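You operate a simulated robot arm through the tools that you are given. There is no shell and no other tool. Be economical: measure what you need, move in short steps, check, and stop when the job is done.

You run a simulated robot arm. Do the job below in one go: nothing can be reset, and whatever is moved stays where it is left.

JOB
Take the clear square can on the gauge bench and put it away on the work board of the tall stock shelf. Then put the white oil pot on the work board of the tall stock shelf away on the oil stand. Then put the thick peg on the work board of the tall stock shelf away on the top of the blue cart. Then put one of the overloads from the work board of the tall stock shelf on the white log card there. Then fetch the grey cover and set it on the pickles section. Keep to this order. Set down upright: clear square can, white oil pot, overload.

Only the result counts: the job must be done as asked and must still hold three seconds after the hand-in. Knocking over, shifting, dropping, spilling or breaking anything else fails it. A push-on lid holds only when it is set on centred and level and pressed home; a screw cap is set on level and turned clockwise until tight.

ROBOT AND FRAMES
A 7-joint arm with a two-finger parallel gripper on a trunk, on a base that drives. Base frame: it is fixed to the floor where the robot stands at the start and does not move with it; the origin is under the middle of the robot, x ahead of it, y to its left, z up. Readings come in cm, degrees, newtons and seconds.
With the tool pointing down near the work surface it reaches from about 36 to 78 cm from the robot's upright axis, wherever it stands. Its first joint turns from -143.0 to 143.0 degrees. Places, roughly: clear square can (9x12x15 cm) [60, -10, 90]; grey cover (10x9x8 cm) [-480, 320, 90]; log card [75, 350, 100]; oil stand [-230, 300, 90]; overload [75, 250, 100]; pickles section [-210, -60, 100]; thick peg [50, 300, 100]; top of the blue cart [-470, 300, 90]; white oil pot [50, 275, 100]; work board of the tall stock shelf [70, 300, 100]. Payload 3 kg.
The tool frame sits at the grasp point between the pads (the TCP): z along the fingers, y along the line on which they close. The tips reach 3 cm beyond it. The gripper opens to 11 cm. The fingers are 2 cm wide and 1 cm thick; the gripper's body (4.8 by 11.2 cm) begins 5.5 cm behind the TCP.
Orientation is that of the tool frame in the base frame, as [roll, pitch, yaw] about the fixed x, y, z axes, in that order (R = Rz(yaw) Ry(pitch) Rx(roll)). With the fingers straight down and closing along the base's y, the tool's x points along the base's -x, its y along +y and its z along -z.

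CONTROLS
- The arm moves only by the tool nudge_tool. Its argument "steps" is one flat list of numbers, 7 for each row, row after row: the finger opening in cm, from 0 to 11, then the shift along the tool's x, y, z in cm, then the turn, a rotation vector about the tool's x, y, z in degrees. In form: [hand, x, y, z, wx, wy, wz, hand, x, y, z, wx, wy, wz, ...]. A call has 1 to 8 rows; each row shifts and turns the commanded pose from where the row before left it, along the tool's axes as they then stand. A row lasts 0.2 s, in which the tool goes at most 5 cm and 8.6 degrees; a call with a longer step from one row to the next is refused whole, and so is a gripper value outside its range. A pose out of reach is approached as far as the arm can. The call stops where the force on the tool passes 40 N (or 10 N more than at its start, if that is more) or the arm is blocked; 0.2 s more then pass. Each finger travels about 15.3 cm/s and halts on what it meets, pressing with about 30 N; the grip force reading is that of the motor and also rises with nothing between the fingers. The clock runs only during rows and for 0.2 s after the last one: add rows that do not move to give the fingers time. The reply holds the time, the measured pose of the TCP, the force on the tool along the base axes, the opening and the grip force, in the units named above and with some noise, with the torque about the TCP (base axes, N m) and any sound that the robot's microphone picked up.
- Cameras (640 x 400 px; columns grow to the right, rows downward): "scene" is now at [59.73, 12.38, 119.29]; the picture's right is [-0.00, -0.17, -0.99], its down [-0.37, -0.92, 0.16] and it looks along [-0.93, 0.36, -0.06] (base axes); focal length 214 px, centre (320, 200). "wrist" rides on the gripper at [7.2, 1.7, -10.3] in the tool frame; the picture's right is [-0.23, 0.97, 0.00], its down [-0.76, -0.18, -0.62] and it looks along [-0.61, -0.14, 0.78] (tool axes); focal length 222 px, centre (320, 200). There is no depth. A picture from a camera that has moved, and an enlarged one, comes with that camera's place and axes in the base frame and with its lens.
- snapshot(camera): a new picture of that camera. No time passes.
- lift_body(by): slides the trunk up (or, below 0, down) by that many cm; the arm and the scene camera ride with it, the base frame stays. It gives what a move gives, with no picture.
- roll_base(legs): drives the robot by 1 to 6 legs, each [ahead, turn to the left] in cm and degrees, along the robot's own axes; the way and the turn of a leg run together, so that a leg with both is an arc; at most 150 cm and 180 degrees a leg. The arm and the cameras ride along, it lands a little off, and it stops where it bumps. It gives what a move gives.
- head_to(pan, tilt): turns the head with the scene camera to pan (to the left, within 80 degrees either way) and tilt (down, from -29 to 69), counted from straight ahead of the robot. It gives what a move gives.
- close_up(camera, box): a new picture of the part [left, top, right, bottom] of that camera's present view, enlarged. No time passes.
- close_job(): hands the job in; it is judged then, once.

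Work in short steps. Places have to be worked out from the pictures, the camera data and where the tool is seen: move nearer, look again, correct. Check each grasp and each placing, and mend what went wrong. You have 165 turns and 128 pictures in all, those below and enlarged ones among them. Open the gripper and draw the arm clear of the work before you hand the job in, unless the task says otherwise.

The tools are called after "Call:" by a JSON object that holds its "name" and its "arguments". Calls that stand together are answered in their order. nudge_tool: Moves the arm, as the interface text tells. Its arguments: {"type":"object","properties":{"steps":{"type":"array","items":{"type":"number"}}},"required":["steps"]} The other tools are called the same way: lift_body (by) slides the trunk up or down; roll_base (legs) drives the base; head_to (pan, tilt) turns the head that bears the scene camera; snapshot (camera) takes a picture; close_up (camera, box) takes an enlarged picture of a part of a camera's view; close_job () hands the job in.

At the start:

```text
t: 0.0
ee_pos: [58.76, 7.07, 107.25]
tcp_rot: [180.0, 0.1, 179.8]
ft_force: [0.6, -0.1, -0.2]
ft_torque: [0.01, 0.03, 0.04]
opening: 11.02
grasp_force: 0.0
trunk travel left (down, up): [-30.0, 19.0]
robot x, y, heading: [-0.03, 0.19, -0.1]
head pan, tilt: [80.2, 68.8]
```

scene: 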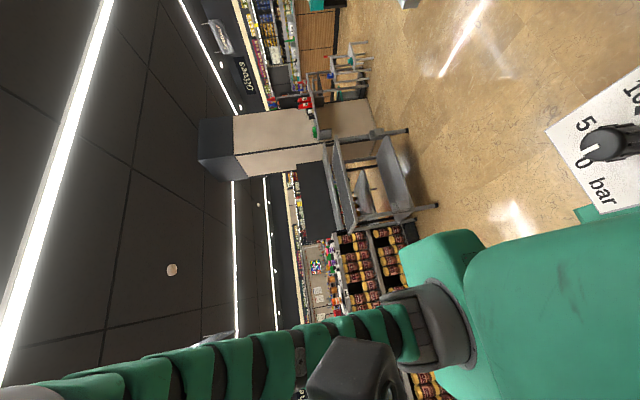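
wrist: 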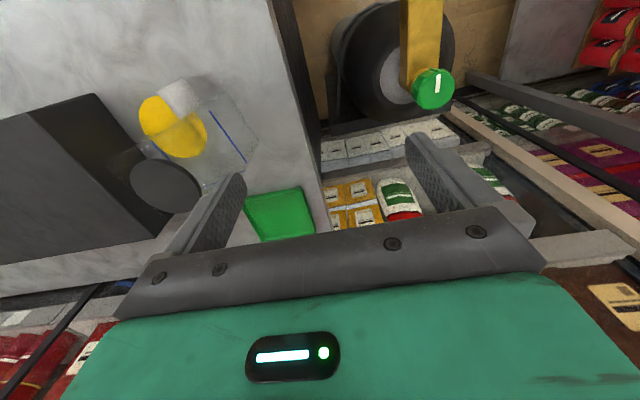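

The wrist view shows a clear can with something yellow in it beside a dark box on the bench. I turn the head ahead and down to see the bench.

Call:
{"name": "head_to", "arguments": {"pan": 0, "tilt": 45}}

Call:
{"name": "snapshot", "arguments": {"camera": "scene"}}

Call:
{"name": "close_up", "arguments": {"camera": "wrist", "box": [60, 20, 380, 260]}}

```text
t: 1.5
ee_pos: [58.7, 7.03, 107.41]
tcp_rot: [-180.0, -0.1, 179.9]
ft_force: [0.6, 0.3, 0.4]
ft_torque: [0.01, 0.03, 0.04]
opening: 11.01
grasp_force: 0.2
trunk travel left (down, up): [-30.0, 19.0]
robot x, y, heading: [0.18, 0.09, 0.1]
head pan, tilt: [0.0, 45.0]
```

```text
125 pictures are left
camera scene: at [62.59, 6.87, 112.16], right [0.0, -1.0, 0.0], down [-0.71, 0.0, 0.71], along [-0.71, 0.0, -0.71], focal length 214 px, centre (320, 200)
```

scene: 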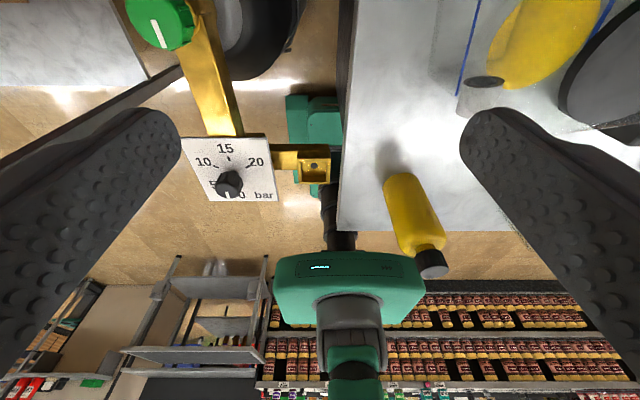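

```text
1.67 times, centred on (220, 140) of wrist
camera zoom: at [51.45, 8.62, 117.79], right [0.23, 0.97, 0.0], down [0.76, -0.18, 0.62], along [0.61, -0.14, -0.78], focal length 370 px, centre (487, 300)
```

zoom: 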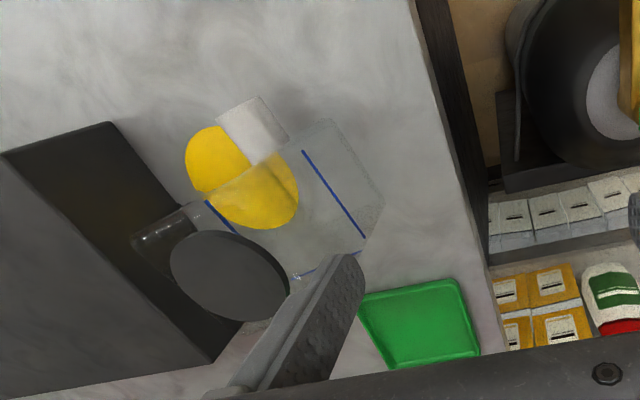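

The head apparently rides with its "ahead" along the fingers, so tilt 0 should look straight down. I look there.

Call:
{"name": "head_to", "arguments": {"pan": 0, "tilt": -5}}

Call:
{"name": "snapshot", "arguments": {"camera": "scene"}}

```text
t: 2.7
ee_pos: [58.67, 6.97, 107.28]
tcp_rot: [180.0, 0.0, 179.9]
ft_force: [-0.2, -0.2, 0.3]
ft_torque: [0.02, -0.01, -0.02]
opening: 10.99
grasp_force: 0.1
trunk travel left (down, up): [-30.0, 19.0]
robot x, y, heading: [0.32, 0.36, -0.1]
head pan, tilt: [0.0, -5.0]
```

```text
123 pictures are left
camera scene: at [70.45, 6.83, 111.53], right [0.0, -1.0, 0.0], down [-1.0, 0.0, -0.09], along [0.09, 0.0, -1.0], focal length 214 px, centre (320, 200)
```

scene: 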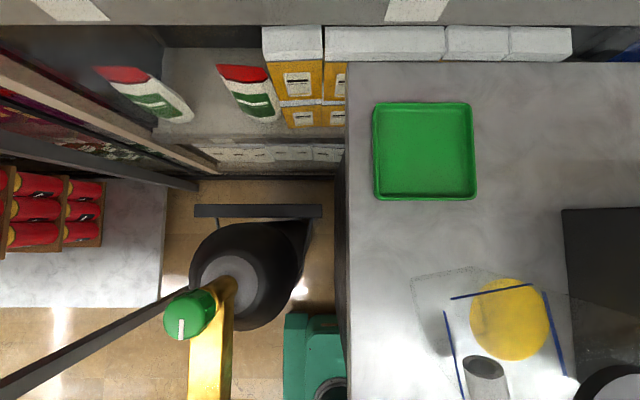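

The top view shows the clear can lower right, with a yellow thing in or near it. I rise 12 cm and shift the tool toward -y, -x to look at it from above.

Call:
{"name": "nudge_tool", "arguments": {"steps": [11, 0, 0, -4, 0, 0, 0, 11, 0, 0, -4, 0, 0, 0, 11, 0, 0, -4, 0, 0, 0, 11, 4, -3, 0, 0, 0, 0, 11, 4, -3, 0, 0, 0, 0, 11, 4, -3, 0, 0, 0, 0, 11, 0, -4, 0, 0, 0, 0, 11, 0, 0, 0, 0, 0, 0]}}

Call:
{"name": "snapshot", "arguments": {"camera": "scene"}}

Call:
{"name": "snapshot", "arguments": {"camera": "wrist"}}

```text
t: 4.5
ee_pos: [46.62, -5.87, 119.6]
tcp_rot: [180.0, 0.1, 179.8]
ft_force: [0.6, -0.4, 0.0]
ft_torque: [0.0, -0.02, 0.01]
opening: 11.01
grasp_force: 0.1
trunk travel left (down, up): [-30.0, 19.0]
robot x, y, heading: [0.23, -0.11, 0.2]
head pan, tilt: [0.0, -5.0]
```

```text
122 pictures are left
camera scene: at [58.39, -6.08, 123.93], right [0.0, -1.0, 0.0], down [-1.0, 0.0, -0.09], along [0.09, 0.0, -1.0], focal length 214 px, centre (320, 200)
```

scene: 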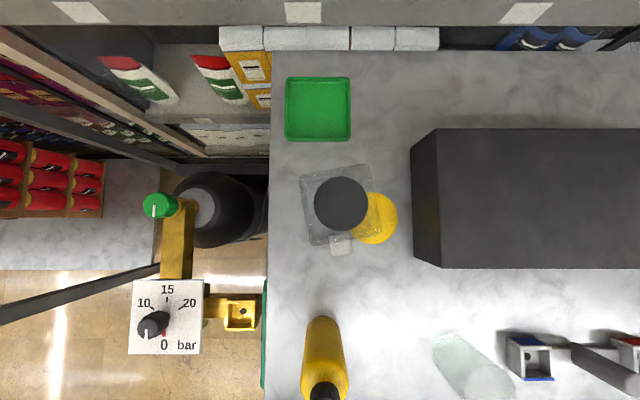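

```text
121 pictures are left
camera wrist: at [39.38, -4.29, 130.19], right [0.23, 0.97, 0.0], down [0.76, -0.18, 0.62], along [0.61, -0.14, -0.78], focal length 222 px, centre (320, 200)
```

wrist: 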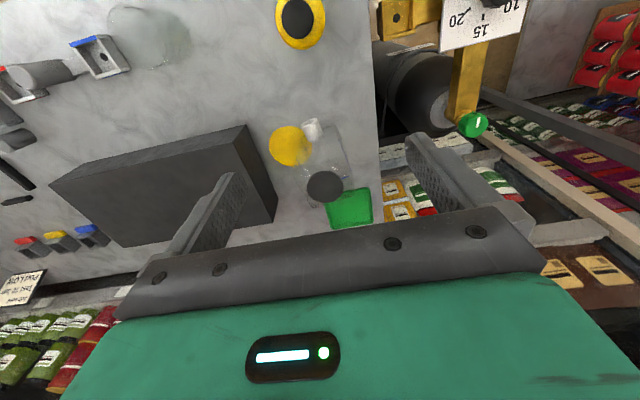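

I zoom on the can from both cameras to triangulate it.

Call:
{"name": "close_up", "arguments": {"camera": "scene", "box": [260, 130, 420, 280]}}

Call:
{"name": "close_up", "arguments": {"camera": "wrist", "box": [240, 90, 400, 240]}}

```text
2.67 times, centred on (340, 205) of scene
camera zoom: at [58.39, -6.08, 123.93], right [0.0, -1.0, 0.0], down [-1.0, 0.0, -0.09], along [0.09, 0.0, -1.0], focal length 572 px, centre (267, 187)
```

zoom: 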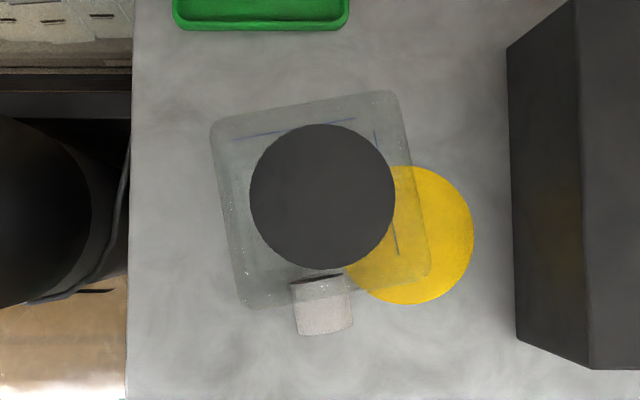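

```text
2.67 times, centred on (320, 165) of wrist
camera zoom: at [39.38, -4.29, 130.19], right [0.23, 0.97, 0.0], down [0.76, -0.18, 0.62], along [0.61, -0.14, -0.78], focal length 592 px, centre (320, 293)
```

zoom: 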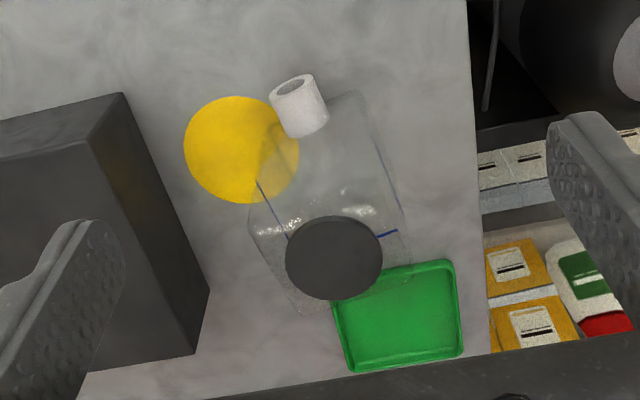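

Triangulation: bench top z≈85, dark lid at (60.1,-8.3,100.5) radius 3, body 9 cm wide turned about +10°, white spout on the -x side. I move above it and turn the tool +10° about vertical.

Call:
{"name": "nudge_tool", "arguments": {"steps": [11, -4.5, -1, 0, 0, 0, 0, 11, -4.5, -1, 0, 0, 0, 0, 11, -4.5, -0.6, 0, 0, 0, 0, 11, 0, 0, 0, 0, 0, -5, 11, 0, 0, 0, 0, 0, -5, 11, 0, 0, 4, 0, 0, 0, 11, 0, 0, 0, 0, 0, 0]}}

Call:
{"name": "snapshot", "arguments": {"camera": "wrist"}}

Call:
{"name": "snapshot", "arguments": {"camera": "scene"}}

```text
t: 6.1
ee_pos: [60.3, -8.62, 115.2]
tcp_rot: [-179.9, -0.1, -170.2]
ft_force: [0.3, -0.5, 0.2]
ft_torque: [-0.03, -0.01, 0.04]
opening: 11.02
grasp_force: 0.0
trunk travel left (down, up): [-30.0, 19.0]
robot x, y, heading: [-0.18, -0.04, -0.2]
head pan, tilt: [0.0, -5.0]
```

```text
118 pictures are left
camera wrist: at [52.9, -8.27, 125.76], right [0.06, 1.0, 0.0], down [0.78, -0.05, 0.62], along [0.62, -0.04, -0.78], focal length 222 px, centre (320, 200)
```

wrist: 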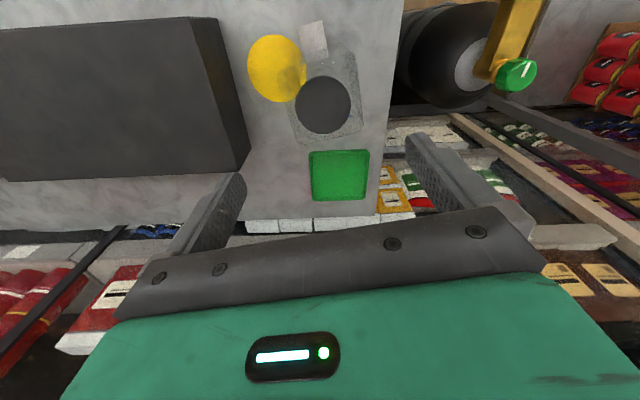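

```text
117 pictures are left
camera scene: at [71.93, -6.73, 119.5], right [0.17, -0.99, 0.0], down [-0.98, -0.17, -0.09], along [0.09, 0.01, -1.0], focal length 214 px, centre (320, 200)
```

scene: 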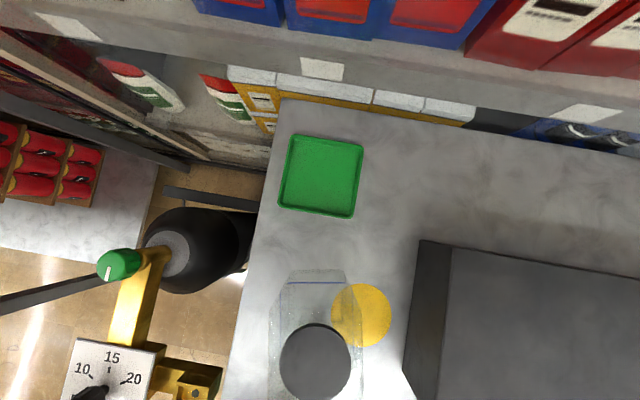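

The lid rechecks at (60.4,-8.4), right under the tool, and the can's edges now align with the fingers. I go down to z≈95.7.

Call:
{"name": "nudge_tool", "arguments": {"steps": [11, 0, 0, 4, 0, 0, 0, 11, 0, 0, 4, 0, 0, 0, 11, 0, 0, 4, 0, 0, 0, 11, 0, 0, 4, 0, 0, 0, 11, 0, 0, 3.5, 0, 0, 0, 11, 0, 0, 0, 0, 0, 0]}}

Call:
{"name": "snapshot", "arguments": {"camera": "wrist"}}

```text
t: 7.5
ee_pos: [59.67, -8.94, 95.56]
tcp_rot: [180.0, 0.1, -170.3]
ft_force: [-0.1, 0.1, -0.5]
ft_torque: [0.05, 0.0, -0.02]
opening: 11.02
grasp_force: 0.0
trunk travel left (down, up): [-30.0, 19.0]
robot x, y, heading: [0.11, 0.01, 0.3]
head pan, tilt: [0.0, -5.0]
```

```text
116 pictures are left
camera wrist: at [52.32, -8.62, 106.12], right [0.06, 1.0, 0.0], down [0.78, -0.05, 0.62], along [0.62, -0.04, -0.78], focal length 222 px, centre (320, 200)
```

wrist: 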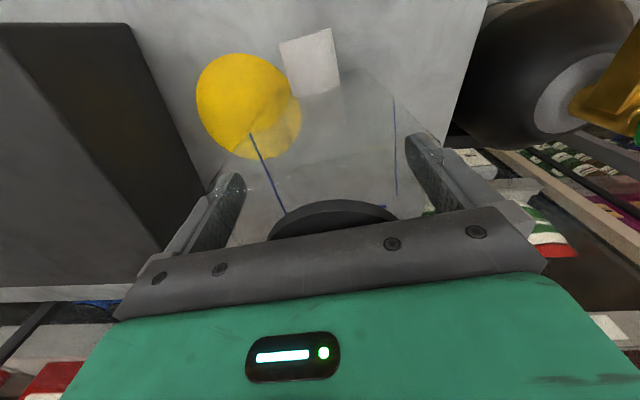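

Fingers straddle the body and the lid fits under the palm. I close.

Call:
{"name": "nudge_tool", "arguments": {"steps": [9.5, 0, 0, 0, 0, 0, 0, 8, 0, 0, 0, 0, 0, 0, 8, 0, 0, 0, 0, 0, 0, 8, 0, 0, 0, 0, 0, 0]}}

```text
t: 8.5
ee_pos: [59.68, -9.02, 95.7]
tcp_rot: [179.9, 0.0, -170.2]
ft_force: [-0.5, -0.5, 0.9]
ft_torque: [-0.05, -0.07, -0.01]
opening: 8.47
grasp_force: 29.8
trunk travel left (down, up): [-30.0, 19.0]
robot x, y, heading: [0.25, -0.12, -0.2]
head pan, tilt: [0.0, -5.0]
```

Gripped at 8.5 cm with 30 N. I lift it.

Call:
{"name": "nudge_tool", "arguments": {"steps": [8, 0, 0, -1, 0, 0, 0, 8, 0, 0, -2, 0, 0, 0, 8, 0, 0, -4, 0, 0, 0, 8, 0, 0, -4, 0, 0, 0, 8, 0, 0, -4, 0, 0, 0, 8, 0, 0, -4, 0, 0, 0, 8, 0, 0, -4, 0, 0, 0, 8, 0, 0, 0, 0, 0, 0]}}

Call:
{"name": "head_to", "arguments": {"pan": 80, "tilt": 0}}

Call:
{"name": "snapshot", "arguments": {"camera": "wrist"}}

Call:
{"name": "snapshot", "arguments": {"camera": "scene"}}

```text
t: 10.3
ee_pos: [60.04, -8.43, 118.92]
tcp_rot: [180.0, 0.0, -170.2]
ft_force: [-1.1, 0.5, -2.6]
ft_torque: [0.03, 0.0, 0.01]
opening: 8.47
grasp_force: 29.6
trunk travel left (down, up): [-30.0, 19.0]
robot x, y, heading: [-0.06, 0.09, 0.0]
head pan, tilt: [0.0, -5.0]
```

```text
t: 11.8
ee_pos: [59.99, -8.47, 118.94]
tcp_rot: [180.0, 0.0, -170.2]
ft_force: [-0.1, 0.8, -2.5]
ft_torque: [0.03, -0.01, 0.0]
opening: 8.45
grasp_force: 30.1
trunk travel left (down, up): [-30.0, 19.0]
robot x, y, heading: [0.2, 0.11, 0.2]
head pan, tilt: [80.0, 0.0]
```

```text
115 pictures are left
camera wrist: at [52.56, -8.09, 129.41], right [0.06, 1.0, 0.0], down [0.78, -0.05, 0.62], along [0.62, -0.04, -0.78], focal length 222 px, centre (320, 200)
```

wrist: 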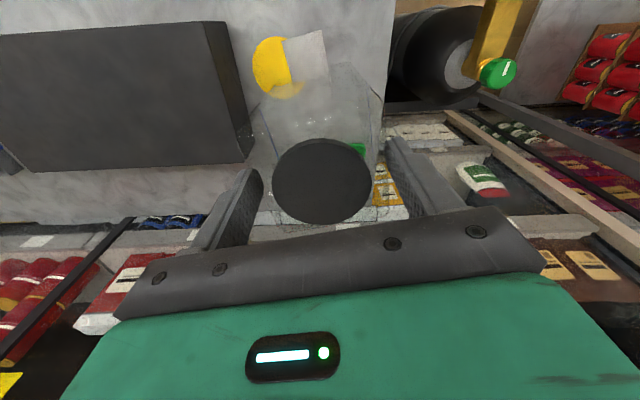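

```text
114 pictures are left
camera scene: at [69.33, 2.05, 130.34], right [0.03, -0.17, -0.98], down [-0.99, -0.17, 0.0], along [-0.17, 0.97, -0.17], focal length 214 px, centre (320, 200)
```

scene: 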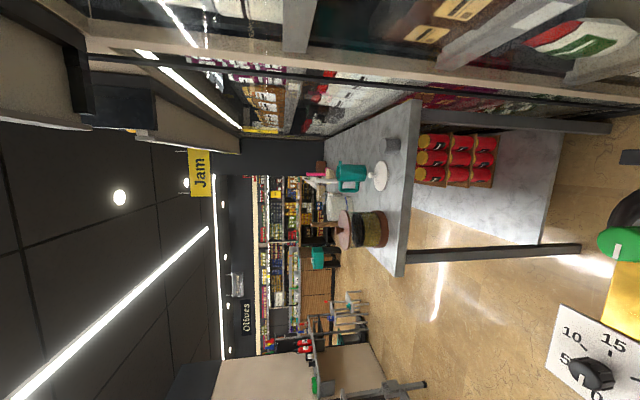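

The lid now seems lower relative to the palm than before; I check closely whether the can slipped.

Call:
{"name": "close_up", "arguments": {"camera": "wrist", "box": [200, 20, 440, 250]}}

Call:
{"name": "head_to", "arguments": {"pan": 0, "tilt": 69}}

Call:
{"name": "snapshot", "arguments": {"camera": "scene"}}

```text
1.74 times, centred on (320, 135) of wrist
camera zoom: at [52.56, -8.09, 129.41], right [0.06, 1.0, 0.0], down [0.78, -0.05, 0.62], along [0.62, -0.04, -0.78], focal length 386 px, centre (320, 313)
```

zoom: 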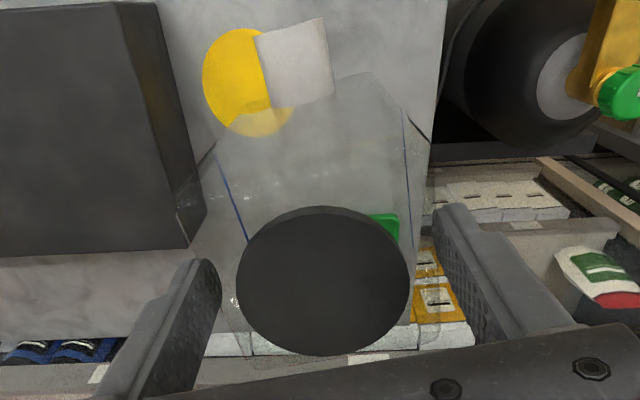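

```text
t: 13.4
ee_pos: [59.99, -8.42, 118.85]
tcp_rot: [180.0, 0.0, -170.1]
ft_force: [0.2, 0.7, -2.5]
ft_torque: [-0.01, 0.0, -0.01]
opening: 8.43
grasp_force: 30.3
trunk travel left (down, up): [-30.0, 19.0]
robot x, y, heading: [-0.03, -0.44, -0.1]
head pan, tilt: [0.0, 68.8]
```

```text
112 pictures are left
camera scene: at [60.99, -8.37, 126.31], right [0.17, -0.99, 0.0], down [-0.36, -0.06, 0.93], along [-0.92, -0.16, -0.36], focal length 214 px, centre (320, 200)
```

scene: 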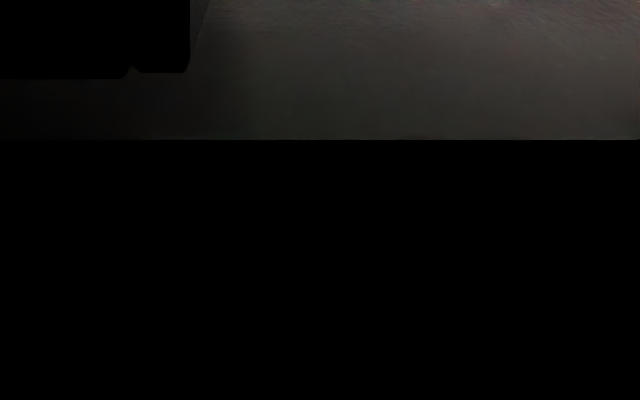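

The can slid down about 5.5 cm in the grip but hangs level. I set it back on the bench to re-grip; I lower slowly.

Call:
{"name": "nudge_tool", "arguments": {"steps": [7, 0, 0, 2, 0, 0, 0, 7, 0, 0, 3, 0, 0, 0, 7, 0, 0, 3, 0, 0, 0, 7, 0, 0, 3, 0, 0, 0, 7, 0, 0, 2, 0, 0, 0, 7, 0, 0, 1, 0, 0, 0, 7, 0, 0, 0.5, 0, 0, 0, 7, 0, 0, 0, 0, 0, 0]}}

Call:
{"name": "snapshot", "arguments": {"camera": "wrist"}}

```text
t: 15.2
ee_pos: [60.04, -8.65, 104.11]
tcp_rot: [-180.0, -0.1, -170.2]
ft_force: [-0.4, 0.0, -1.3]
ft_torque: [0.0, 0.01, 0.01]
opening: 8.46
grasp_force: 30.1
trunk travel left (down, up): [-30.0, 19.0]
robot x, y, heading: [0.01, -0.34, -0.2]
head pan, tilt: [0.0, 68.8]
```

```text
111 pictures are left
camera wrist: at [52.67, -8.28, 114.62], right [0.06, 1.0, 0.0], down [0.78, -0.05, 0.62], along [0.62, -0.04, -0.78], focal length 222 px, centre (320, 200)
```

wrist: 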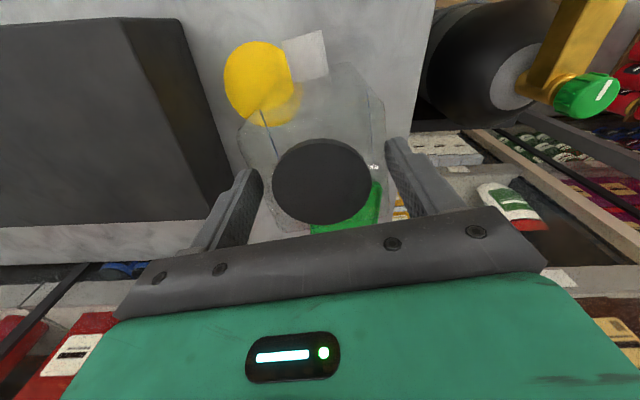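

No further slip. I continue down in small steps until contact.

Call:
{"name": "nudge_tool", "arguments": {"steps": [7, 0, 0, 0.8, 0, 0, 0, 7, 0, 0, 0.6, 0, 0, 0, 7, 0, 0, 0.4, 0, 0, 0, 7, 0, 0, 0.3, 0, 0, 0, 7, 0, 0, 0.3, 0, 0, 0, 7, 0, 0, 0, 0, 0, 0]}}

```text
t: 16.6
ee_pos: [60.24, -8.63, 101.76]
tcp_rot: [-180.0, 0.0, -170.2]
ft_force: [0.2, 0.8, -2.3]
ft_torque: [0.0, 0.02, 0.0]
opening: 8.42
grasp_force: 31.2
trunk travel left (down, up): [-30.0, 19.0]
robot x, y, heading: [0.14, -0.31, 0.0]
head pan, tilt: [0.0, 68.8]
```

Call:
{"name": "nudge_tool", "arguments": {"steps": [7, 0, 0, 0.3, 0, 0, 0, 7, 0, 0, 0.3, 0, 0, 0, 7, 0, 0, 0.3, 0, 0, 0, 7, 0, 0, 0, 0, 0, 0]}}

Call:
{"name": "snapshot", "arguments": {"camera": "wrist"}}

```text
t: 17.6
ee_pos: [60.02, -8.67, 100.92]
tcp_rot: [-179.9, 0.3, -170.3]
ft_force: [2.7, -1.1, 22.6]
ft_torque: [-0.03, -0.12, -0.06]
opening: 8.47
grasp_force: 30.2
trunk travel left (down, up): [-30.0, 19.0]
robot x, y, heading: [-0.0, 0.04, 0.1]
head pan, tilt: [0.0, 68.8]
```

```text
110 pictures are left
camera wrist: at [52.66, -8.28, 111.51], right [0.06, 1.0, 0.0], down [0.78, -0.05, 0.63], along [0.62, -0.04, -0.78], focal length 222 px, centre (320, 200)
```

wrist: 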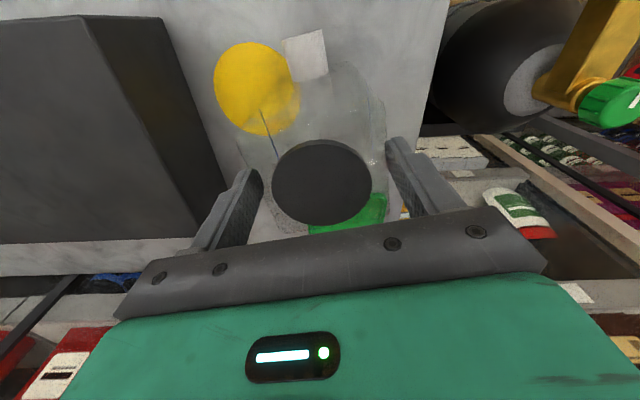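

Contact at 25 N without slipping, so this grip near the top holds well; I keep it. I lift gently and check again.

Call:
{"name": "nudge_tool", "arguments": {"steps": [7, 0, 0, -0.4, 0, 0, 0, 7, 0, 0, -0.6, 0, 0, 0, 7, 0, 0, -1, 0, 0, 0, 7, 0, 0, -2, 0, 0, 0, 7, 0, 0, -3, 0, 0, 0, 7, 0, 0, -3, 0, 0, 0, 7, 0, 0, -3, 0, 0, 0, 7, 0, 0, -2, 0, 0, 0]}}

Call:
{"name": "nudge_tool", "arguments": {"steps": [7, 0, 0, -2, 0, 0, 0, 7, 0, 0, -2, 0, 0, 0, 7, 3, 0, -2, 0, 0, 0, 7, 3, 0, -1, 0, 0, 0, 7, 3, 0, -1, 0, 0, 0, 7, 3, 0, 0, 0, 0, 0, 7, 3, 0, 0, 0, 0, 0, 7, 2, 0, 0, 0, 0, 0]}}

Call:
{"name": "head_to", "arguments": {"pan": 80, "tilt": 55}}

Call:
{"name": "snapshot", "arguments": {"camera": "wrist"}}

Call:
{"name": "snapshot", "arguments": {"camera": "scene"}}

```text
t: 19.4
ee_pos: [60.39, -8.87, 115.7]
tcp_rot: [179.9, -0.1, -170.3]
ft_force: [0.4, 0.4, -1.9]
ft_torque: [-0.02, -0.02, 0.0]
opening: 8.46
grasp_force: 30.2
trunk travel left (down, up): [-30.0, 19.0]
robot x, y, heading: [-0.11, -0.03, -0.0]
head pan, tilt: [0.0, 68.8]
```

```text
t: 21.2
ee_pos: [43.28, -11.56, 123.83]
tcp_rot: [179.9, 0.0, -170.2]
ft_force: [0.0, 0.0, -3.0]
ft_torque: [-0.04, 0.02, 0.04]
opening: 8.46
grasp_force: 30.1
trunk travel left (down, up): [-30.0, 19.0]
robot x, y, heading: [-0.32, -0.09, -0.1]
head pan, tilt: [0.0, 68.8]
```

```text
t: 22.7
ee_pos: [43.24, -11.44, 123.86]
tcp_rot: [-180.0, -0.1, -170.2]
ft_force: [0.0, -0.7, -2.4]
ft_torque: [-0.03, -0.01, -0.02]
opening: 8.46
grasp_force: 30.3
trunk travel left (down, up): [-30.0, 19.0]
robot x, y, heading: [0.09, 0.45, -0.1]
head pan, tilt: [80.0, 55.0]
```

```text
109 pictures are left
camera wrist: at [35.86, -11.15, 134.35], right [0.06, 1.0, 0.0], down [0.78, -0.05, 0.62], along [0.62, -0.04, -0.78], focal length 222 px, centre (320, 200)
```

wrist: 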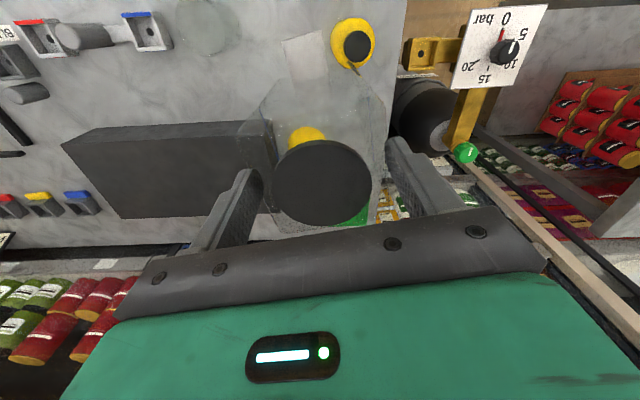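

```text
108 pictures are left
camera scene: at [44.6, -4.18, 135.59], right [0.03, -0.17, -0.98], down [-0.43, -0.89, 0.14], along [-0.9, 0.42, -0.1], focal length 214 px, centre (320, 200)
```

scene: 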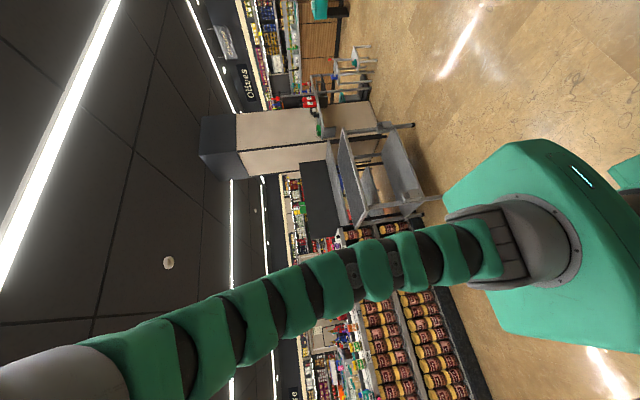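

Can hangs steady. The corridor behind (x from about -120 to +20) is free, so I back 50 cm, turn left and look along +y.

Call:
{"name": "roll_base", "arguments": {"legs": [[-50, 0], [0, 90]]}}

Call:
{"name": "head_to", "arguments": {"pan": 0, "tilt": -29}}

Call:
{"name": "snapshot", "arguments": {"camera": "scene"}}

Call:
{"name": "snapshot", "arguments": {"camera": "wrist"}}

```text
t: 29.5
ee_pos: [-37.97, 42.97, 123.86]
tcp_rot: [-180.0, 0.1, -82.8]
ft_force: [-0.8, 0.5, -1.9]
ft_torque: [-0.02, 0.0, -0.01]
opening: 8.44
grasp_force: 30.0
trunk travel left (down, up): [-30.0, 19.0]
robot x, y, heading: [-46.53, 0.11, 87.2]
head pan, tilt: [80.0, 55.0]
```

```text
t: 31.1
ee_pos: [-37.84, 43.11, 123.8]
tcp_rot: [180.0, 0.1, -82.9]
ft_force: [-0.6, 0.4, -2.3]
ft_torque: [0.0, -0.02, -0.03]
opening: 8.46
grasp_force: 30.5
trunk travel left (down, up): [-30.0, 19.0]
robot x, y, heading: [-46.29, 0.07, 87.2]
head pan, tilt: [0.0, -28.6]
```

```text
107 pictures are left
camera scene: at [-39.84, 57.84, 130.2], right [0.99, 0.13, 0.0], down [0.11, -0.87, -0.48], along [-0.06, 0.47, -0.88], focal length 214 px, centre (320, 200)
```

scene: 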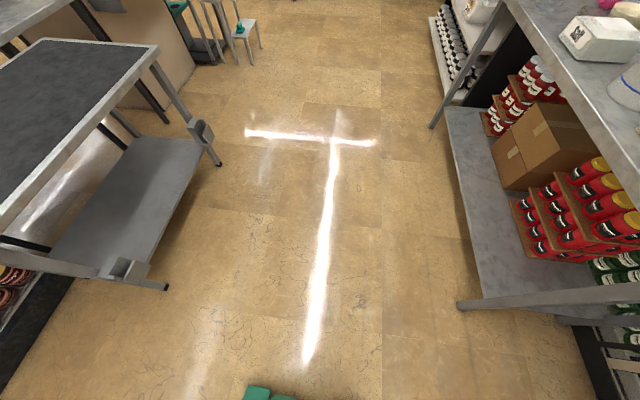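

```text
106 pictures are left
camera wrist: at [-38.72, 35.57, 134.4], right [-0.99, 0.1, 0.0], down [0.08, 0.78, 0.62], along [0.06, 0.62, -0.78], focal length 222 px, centre (320, 200)
```

wrist: 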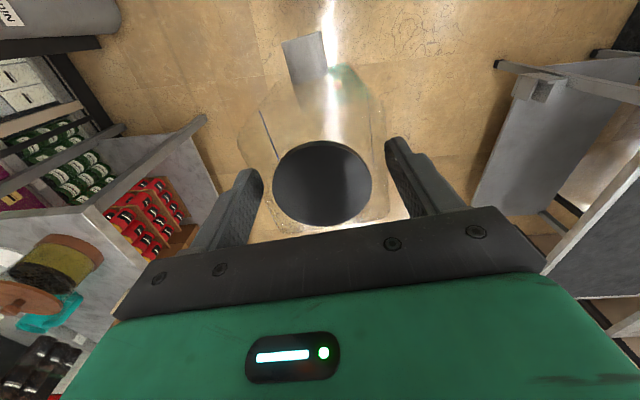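

Corridor is centred on my line (counter feet at x≈36, table at x≈-129). I drive on to y≈240.

Call:
{"name": "roll_base", "arguments": {"legs": [[60, 3], [120, 0], [60, 0]]}}

Call:
{"name": "snapshot", "arguments": {"camera": "scene"}}

Call:
{"name": "head_to", "arguments": {"pan": -80, "tilt": -15}}

Call:
{"name": "snapshot", "arguments": {"camera": "scene"}}

```text
t: 43.2
ee_pos: [-44.77, 284.94, 123.93]
tcp_rot: [-180.0, 0.0, -78.0]
ft_force: [0.4, 0.5, -2.2]
ft_torque: [0.0, 0.02, -0.02]
opening: 8.43
grasp_force: 29.7
trunk travel left (down, up): [-30.0, 19.0]
robot x, y, heading: [-49.7, 241.65, 91.6]
head pan, tilt: [0.0, -28.6]
```

```text
105 pictures are left
camera scene: at [-47.83, 299.57, 130.21], right [0.98, 0.21, 0.0], down [0.18, -0.86, -0.48], along [-0.1, 0.47, -0.88], focal length 214 px, centre (320, 200)
```

scene: 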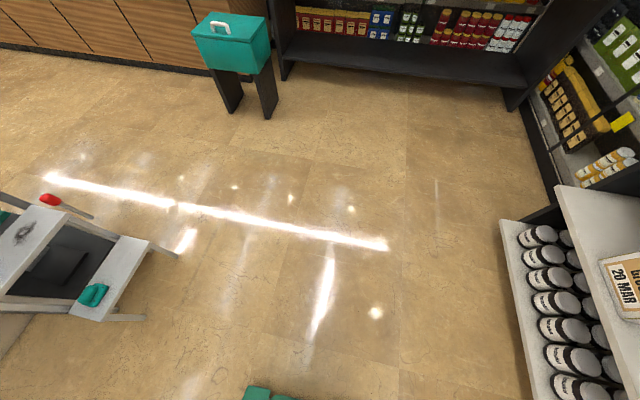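

```text
t: 44.8
ee_pos: [-44.64, 285.16, 124.02]
tcp_rot: [-180.0, 0.0, -78.0]
ft_force: [1.2, 0.7, -2.0]
ft_torque: [0.0, 0.02, -0.01]
opening: 8.46
grasp_force: 30.0
trunk travel left (down, up): [-30.0, 19.0]
robot x, y, heading: [-49.07, 241.49, 91.7]
head pan, tilt: [-80.0, -15.0]
```

```text
104 pictures are left
camera scene: at [-39.72, 299.5, 135.56], right [0.17, 0.04, 0.98], down [0.45, -0.89, -0.05], along [0.88, 0.45, -0.17], focal length 214 px, centre (320, 200)
```

scene: 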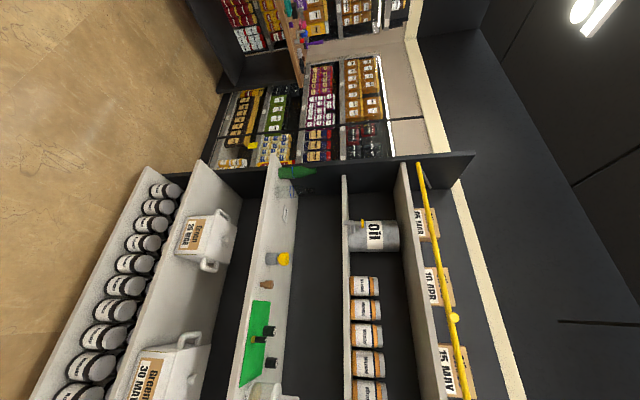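

The tall shelf shows a work board with a green mat and small items, with another board above. I drive on to y≈290 and turn to face it.

Call:
{"name": "roll_base", "arguments": {"legs": [[48, 0], [0, -91.5]]}}

Call:
{"name": "head_to", "arguments": {"pan": 0, "tilt": -29}}

Call:
{"name": "snapshot", "arguments": {"camera": "scene"}}

Call:
{"name": "snapshot", "arguments": {"camera": "wrist"}}

```text
t: 51.6
ee_pos: [-7.7, 283.57, 124.04]
tcp_rot: [180.0, 0.0, -169.1]
ft_force: [0.1, 1.2, -2.4]
ft_torque: [-0.04, 0.04, -0.01]
opening: 8.48
grasp_force: 29.8
trunk travel left (down, up): [-30.0, 19.0]
robot x, y, heading: [-50.69, 294.94, 1.0]
head pan, tilt: [-80.0, -15.0]
```

```text
t: 53.1
ee_pos: [-7.69, 283.58, 123.99]
tcp_rot: [179.9, -0.1, -169.1]
ft_force: [-0.4, -0.8, -1.6]
ft_torque: [0.01, 0.03, -0.03]
opening: 8.42
grasp_force: 30.1
trunk travel left (down, up): [-30.0, 19.0]
robot x, y, heading: [-50.75, 294.52, 1.3]
head pan, tilt: [0.0, -28.6]
```

```text
103 pictures are left
camera scene: at [7.11, 286.28, 130.3], right [0.19, -0.98, 0.0], down [-0.86, -0.17, -0.48], along [0.47, 0.09, -0.88], focal length 214 px, centre (320, 200)
```

scene: 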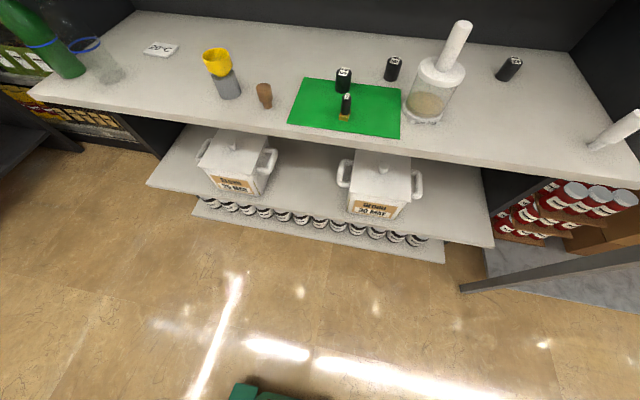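

```text
102 pictures are left
camera wrist: at [-15.07, 283.76, 134.5], right [0.04, 1.0, 0.0], down [0.78, -0.03, 0.62], along [0.62, -0.02, -0.78], focal length 222 px, centre (320, 200)
```

wrist: 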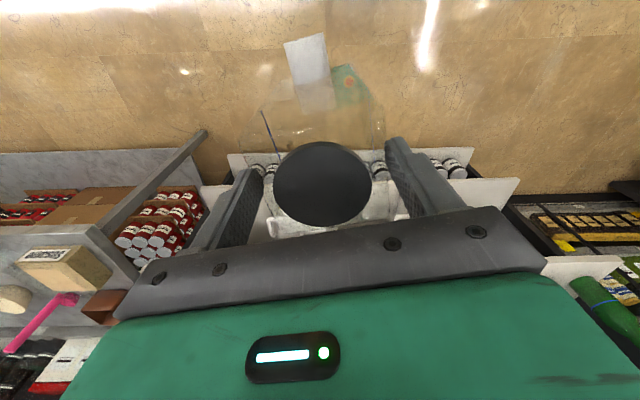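

I zoom in on the board's items.

Call:
{"name": "close_up", "arguments": {"camera": "scene", "box": [280, 10, 640, 180]}}

Call:
{"name": "close_up", "arguments": {"camera": "scene", "box": [20, 0, 300, 160]}}

```text
1.78 times, centred on (460, 95) of scene
camera zoom: at [7.11, 286.28, 130.3], right [0.19, -0.98, 0.0], down [-0.86, -0.17, -0.48], along [0.47, 0.09, -0.88], focal length 381 px, centre (71, 387)
```

zoom: 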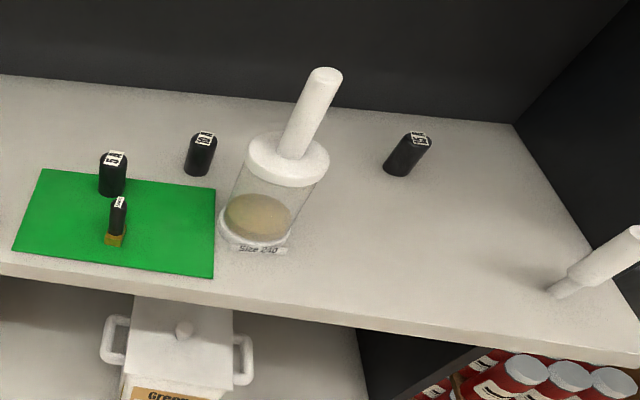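

```text
2.29 times, centred on (160, 80) of scene
camera zoom: at [7.11, 286.28, 130.3], right [0.19, -0.98, 0.0], down [-0.86, -0.17, -0.48], along [0.47, 0.09, -0.88], focal length 490 px, centre (686, 474)
```

zoom: 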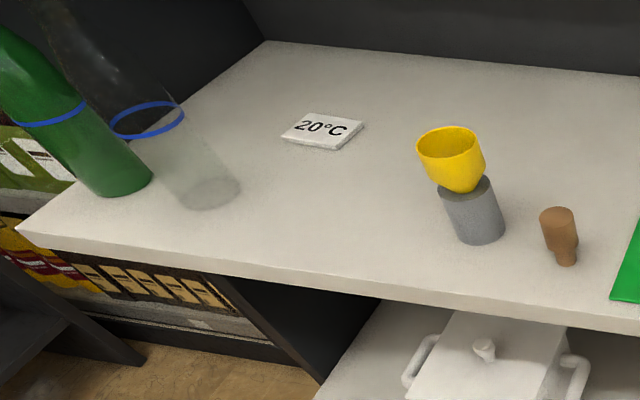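

Items identified: white-lidded oil pot near (50,271), brown peg near (45,305), overloads (black labelled pieces) and "20°C" log card at far left. I look sideways along the shelf to judge the board heights and overhead clearance.

Call:
{"name": "head_to", "arguments": {"pan": -80, "tilt": -29}}

Call:
{"name": "snapshot", "arguments": {"camera": "scene"}}

Call:
{"name": "head_to", "arguments": {"pan": 70, "tilt": -29}}

Call:
{"name": "snapshot", "arguments": {"camera": "scene"}}

```text
t: 54.6
ee_pos: [-7.62, 283.63, 124.01]
tcp_rot: [-179.9, 0.0, -169.1]
ft_force: [0.0, 0.0, -2.9]
ft_torque: [0.0, 0.02, 0.01]
opening: 8.45
grasp_force: 30.7
trunk travel left (down, up): [-30.0, 19.0]
robot x, y, heading: [-51.1, 294.55, 1.0]
head pan, tilt: [-80.0, -28.6]
```

```text
99 pictures are left
camera scene: at [8.35, 279.81, 135.83], right [0.03, -0.17, 0.98], down [-0.77, -0.63, -0.08], along [0.63, -0.76, -0.15], focal length 214 px, centre (320, 200)
```

scene: 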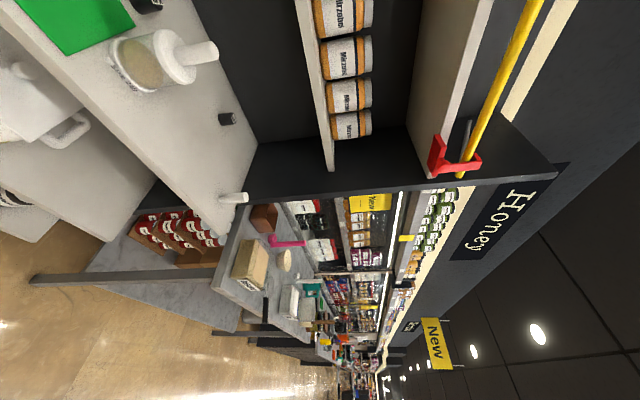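

```text
t: 57.0
ee_pos: [-7.66, 283.56, 123.98]
tcp_rot: [-180.0, 0.0, -169.1]
ft_force: [-0.9, -1.1, -2.0]
ft_torque: [-0.01, -0.01, 0.0]
opening: 8.46
grasp_force: 29.7
trunk travel left (down, up): [-30.0, 19.0]
robot x, y, heading: [-50.87, 294.36, 1.1]
head pan, tilt: [70.0, -28.6]
```

```text
98 pictures are left
camera scene: at [5.92, 292.47, 134.7], right [0.06, -0.34, -0.94], down [-0.95, 0.28, -0.16], along [0.32, 0.9, -0.3], focal length 214 px, centre (320, 200)
```

scene: 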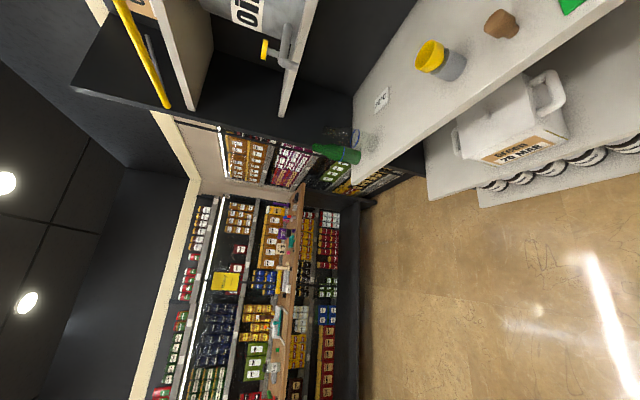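

Upper board front edge is set back at x≈65, z≈130; the work board (z≈98) runs from x≈41, so top-down work is possible at x<58. I'll set the can at about (52,251). I drive to about (-5,266) facing the shelf.

Call:
{"name": "roll_base", "arguments": {"legs": [[0, -33], [54, 0], [0, 32]]}}

Call:
{"name": "head_to", "arguments": {"pan": 0, "tilt": -20}}

Call:
{"name": "snapshot", "arguments": {"camera": "scene"}}

Call:
{"name": "snapshot", "arguments": {"camera": "wrist"}}

```text
t: 63.4
ee_pos: [39.6, 254.71, 124.03]
tcp_rot: [180.0, 0.0, -168.8]
ft_force: [-0.2, -0.1, -2.1]
ft_torque: [0.02, -0.01, 0.02]
opening: 8.45
grasp_force: 30.2
trunk travel left (down, up): [-30.0, 19.0]
robot x, y, heading: [-4.04, 262.94, 1.1]
head pan, tilt: [70.0, -28.6]
```

```text
t: 64.8
ee_pos: [39.57, 254.53, 123.93]
tcp_rot: [180.0, 0.0, -168.9]
ft_force: [0.5, 0.4, -2.1]
ft_torque: [0.03, 0.02, 0.0]
opening: 8.47
grasp_force: 30.0
trunk travel left (down, up): [-30.0, 19.0]
robot x, y, heading: [-3.78, 262.8, 0.9]
head pan, tilt: [0.0, -20.0]
```

```text
97 pictures are left
camera scene: at [53.3, 257.27, 129.44], right [0.19, -0.98, 0.0], down [-0.92, -0.18, -0.34], along [0.34, 0.07, -0.94], focal length 214 px, centre (320, 200)
```

scene: 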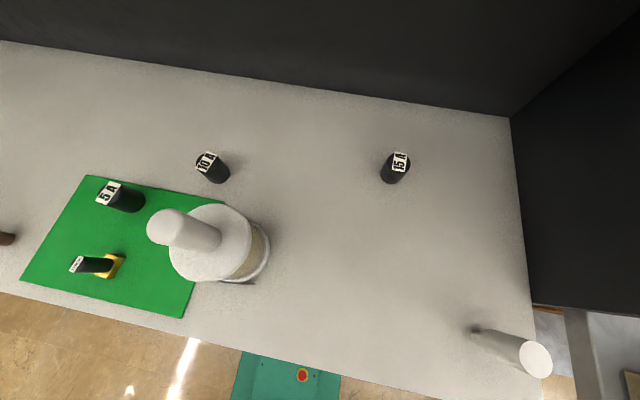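

```text
96 pictures are left
camera wrist: at [32.2, 254.87, 134.54], right [0.04, 1.0, 0.0], down [0.78, -0.03, 0.62], along [0.62, -0.02, -0.78], focal length 222 px, centre (320, 200)
```

wrist: 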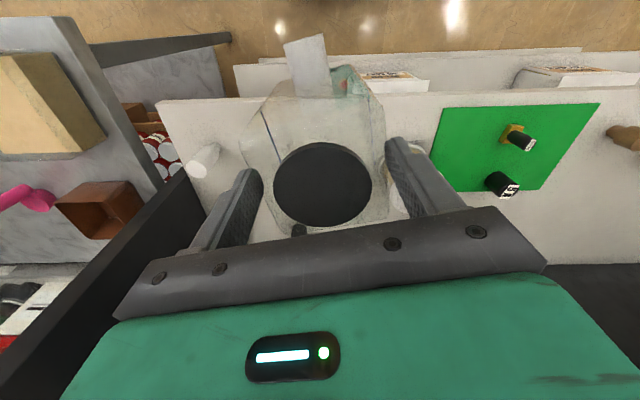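

Labels read 5 A, 10 A, 15 A: those are the overloads. Pot at ≈(54.5,268), board edge x≈44.5. I carry the can to above (55,252).

Call:
{"name": "nudge_tool", "arguments": {"steps": [7, -3, -1.1, 0, 0, 0, 0, 7, -3, -1.1, 0, 0, 0, 0, 7, -3, -1.1, 0, 0, 0, 0, 7, -3, -1.1, 0, 0, 0, 0, 7, -2.6, -1.1, 0, 0, 0, 0, 7, 0, 0, 2, 0, 0, 0, 7, 0, 0, 2, 0, 0, 0, 7, 0, 0, 0, 0, 0, 0]}}

Call:
{"name": "snapshot", "arguments": {"camera": "wrist"}}

```text
t: 66.0
ee_pos: [54.18, 252.26, 124.69]
tcp_rot: [-179.6, 1.1, -168.8]
ft_force: [-27.8, 4.0, 28.9]
ft_torque: [-0.61, -5.2, 0.18]
opening: 8.44
grasp_force: 30.1
trunk travel left (down, up): [-30.0, 19.0]
robot x, y, heading: [-3.86, 262.89, 1.0]
head pan, tilt: [0.0, -20.0]
stopped in row 6: the force on the tool passed its limit at 84 N (the readings are from after the stop); the commanded pose is now the measured one
```

```text
95 pictures are left
camera wrist: at [46.44, 252.4, 135.0], right [0.03, 1.0, 0.0], down [0.77, -0.02, 0.64], along [0.64, -0.02, -0.77], focal length 222 px, centre (320, 200)
```

wrist: 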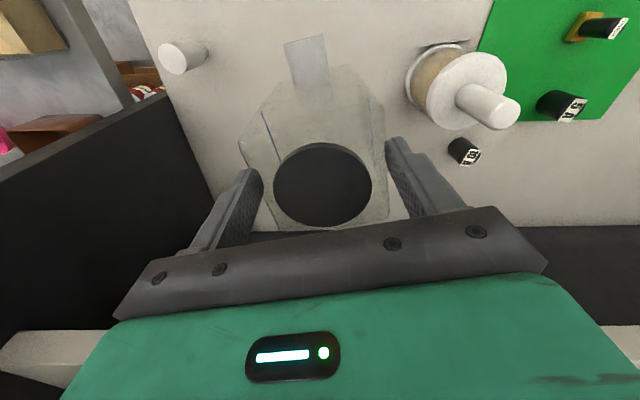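

The wrist touched the upper board's front edge at x≈54. The can still hangs fine; I back off 2.7 cm and lower there.

Call:
{"name": "nudge_tool", "arguments": {"steps": [7, 1.5, 0, 0, 0, 0, 0, 7, 1.2, 0, 0, 0, 0, 0, 7, 0, 0, 0, 0, 0, 0]}}

Call:
{"name": "snapshot", "arguments": {"camera": "wrist"}}

```text
t: 66.8
ee_pos: [52.07, 251.73, 123.98]
tcp_rot: [-179.8, 0.4, -168.9]
ft_force: [0.9, 0.8, 3.4]
ft_torque: [-0.06, -0.65, 0.06]
opening: 8.43
grasp_force: 29.6
trunk travel left (down, up): [-30.0, 19.0]
robot x, y, heading: [-3.51, 262.93, 1.2]
head pan, tilt: [0.0, -20.0]
```

```text
94 pictures are left
camera wrist: at [44.5, 251.88, 134.49], right [0.04, 1.0, 0.0], down [0.78, -0.03, 0.63], along [0.63, -0.02, -0.78], focal length 222 px, centre (320, 200)
```

wrist: 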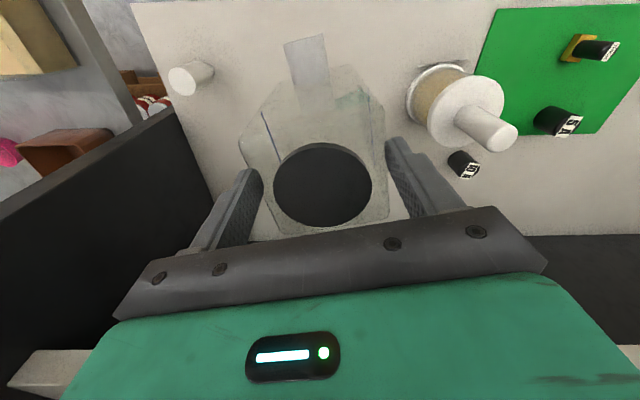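

A trace of contact remains; I back 1 cm more and lower in steps.

Call:
{"name": "nudge_tool", "arguments": {"steps": [7, 0.6, 0, 0, 0, -0.4, 0, 7, 0.6, 0, 0.5, 0, 0, 0, 7, 0, 0, 1.5, 0, 0, 0, 7, 0, 0, 2, 0, 0, 0, 7, 0, 0, 2, 0, 0, 0, 7, 0, 0, 1.5, 0, 0, 0, 7, 0, 0, 0, 0, 0, 0]}}

Call:
{"name": "snapshot", "arguments": {"camera": "wrist"}}

```text
t: 67.7
ee_pos: [50.86, 251.54, 122.88]
tcp_rot: [-179.3, 2.5, -168.7]
ft_force: [-9.9, 3.5, 19.0]
ft_torque: [-0.29, -3.74, 0.4]
opening: 8.44
grasp_force: 30.3
trunk travel left (down, up): [-30.0, 19.0]
robot x, y, heading: [-4.03, 262.81, 1.0]
head pan, tilt: [0.0, -20.0]
stopped in row 4: the force on the tool passed its limit at 54 N (the readings are from after the stop); the commanded pose is now the measured one
```

```text
93 pictures are left
camera wrist: at [43.02, 251.74, 133.02], right [0.03, 1.0, 0.0], down [0.75, -0.02, 0.66], along [0.66, -0.02, -0.75], focal length 222 px, centre (320, 200)
```

wrist: 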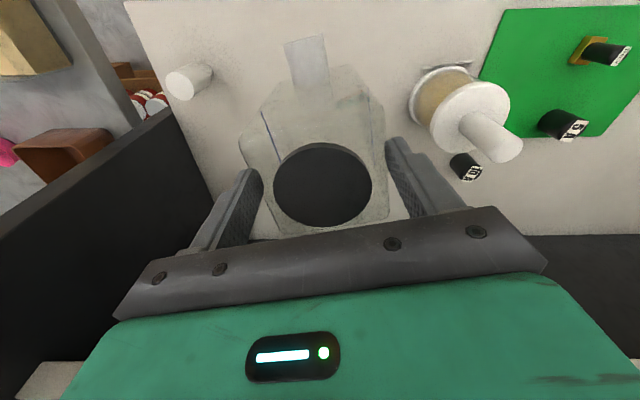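

The contact is ahead of the TCP: the head housing, reaching ~14 cm forward, landed on the upper board's edge. I rise, back off, and fold the head back (tilt 60).

Call:
{"name": "nudge_tool", "arguments": {"steps": [7, 1, 0, -1, 0, -1.5, 0, 7, 1.5, 0, -1, 0, -1, 0, 7, 0, 0, 0, 0, 0, 0]}}

Call:
{"name": "head_to", "arguments": {"pan": 0, "tilt": 60}}

Call:
{"name": "snapshot", "arguments": {"camera": "wrist"}}

```text
t: 68.5
ee_pos: [48.66, 250.95, 124.47]
tcp_rot: [-179.4, 4.7, -168.7]
ft_force: [-0.1, 0.7, -1.8]
ft_torque: [-0.03, 0.0, 0.02]
opening: 8.44
grasp_force: 30.1
trunk travel left (down, up): [-30.0, 19.0]
robot x, y, heading: [-3.72, 263.18, 1.3]
head pan, tilt: [0.0, -20.0]
```

```text
t: 70.0
ee_pos: [48.76, 250.98, 124.31]
tcp_rot: [-179.4, 4.5, -168.6]
ft_force: [0.3, 0.1, -1.7]
ft_torque: [-0.01, 0.02, 0.01]
opening: 8.45
grasp_force: 29.9
trunk travel left (down, up): [-30.0, 19.0]
robot x, y, heading: [-4.0, 263.14, 0.8]
head pan, tilt: [0.0, 60.0]
```

```text
92 pictures are left
camera wrist: at [40.43, 251.05, 134.27], right [0.03, 1.0, 0.01], down [0.73, -0.03, 0.68], along [0.68, -0.02, -0.73], focal length 222 px, centre (320, 200)
```

wrist: 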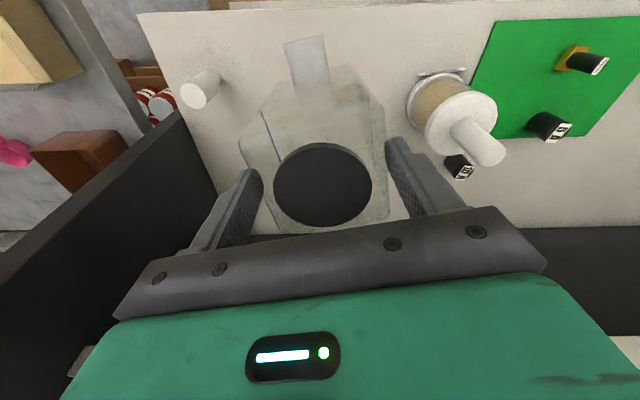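

Pitch correction had the wrong sign; I level it (+4.6° about tool y), move forward again, and lower in steps.

Call:
{"name": "nudge_tool", "arguments": {"steps": [7, 0, 0, 0, 0.6, 4.6, 0, 7, -1.3, 0, 0, 0, 0, 0, 7, -1.3, 0, 0, 0, 0, 0, 7, 0, 0, 1.5, 0, 0, 0, 7, 0, 0, 2, 0, 0, 0, 7, 0, 0, 2, 0, 0, 0, 7, 0, 0, 2, 0, 0, 0, 7, 0, 0, 0, 0, 0, 0]}}

Call:
{"name": "snapshot", "arguments": {"camera": "wrist"}}

```text
t: 71.8
ee_pos: [50.93, 251.48, 116.85]
tcp_rot: [-178.9, 0.1, -168.8]
ft_force: [-0.4, -0.8, -2.4]
ft_torque: [0.01, 0.04, 0.01]
opening: 8.47
grasp_force: 29.7
trunk travel left (down, up): [-30.0, 19.0]
robot x, y, heading: [-3.73, 263.19, 1.3]
head pan, tilt: [0.0, 60.0]
```

```text
91 pictures are left
camera wrist: at [43.44, 251.85, 127.27], right [0.03, 1.0, -0.02], down [0.78, -0.01, 0.63], along [0.63, -0.04, -0.78], focal length 222 px, centre (320, 200)
```

wrist: 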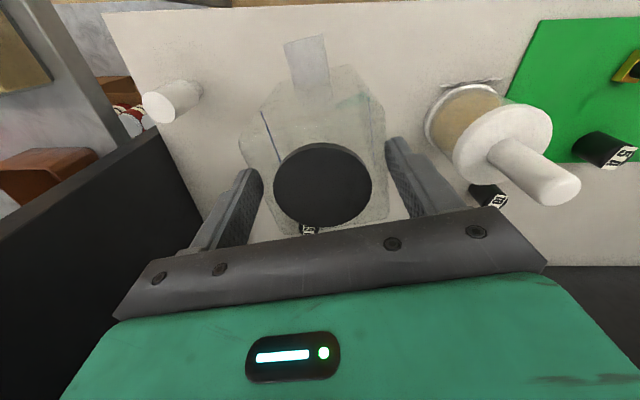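

Clear now. I level the roll, nudge 1.2 cm forward, and lower slowly to contact.

Call:
{"name": "nudge_tool", "arguments": {"steps": [7, -1.2, 0, 0, -1.1, 0, 0, 7, 0, 0, 1, 0, 0, 0, 7, 0, 0, 0.6, 0, 0, 0, 7, 0, 0, 0.4, 0, 0, 0, 7, 0, 0, 0.3, 0, 0, 0, 7, 0, 0, 0.3, 0, 0, 0, 7, 0, 0, 0, 0, 0, 0]}}

```text
t: 73.5
ee_pos: [52.36, 251.66, 114.22]
tcp_rot: [-180.0, 0.0, -168.9]
ft_force: [0.6, 0.5, -2.1]
ft_torque: [0.01, 0.03, -0.01]
opening: 8.46
grasp_force: 30.0
trunk travel left (down, up): [-30.0, 19.0]
robot x, y, heading: [-4.02, 262.9, 1.2]
head pan, tilt: [0.0, 60.0]
```

Call:
{"name": "nudge_tool", "arguments": {"steps": [7, 0, 0, 0.3, 0, 0, 0, 7, 0, 0, 0.3, 0, 0, 0, 7, 0, 0, 0.3, 0, 0, 0, 7, 0, 0, 0.2, 0, 0, 0, 7, 0, 0, 0, 0, 0, 0]}}

```text
t: 74.7
ee_pos: [52.41, 251.66, 113.12]
tcp_rot: [-179.9, 0.1, -168.7]
ft_force: [0.0, -0.1, -2.8]
ft_torque: [-0.01, 0.01, -0.01]
opening: 8.44
grasp_force: 29.5
trunk travel left (down, up): [-30.0, 19.0]
robot x, y, heading: [-4.01, 262.92, 1.1]
head pan, tilt: [0.0, 60.0]
```

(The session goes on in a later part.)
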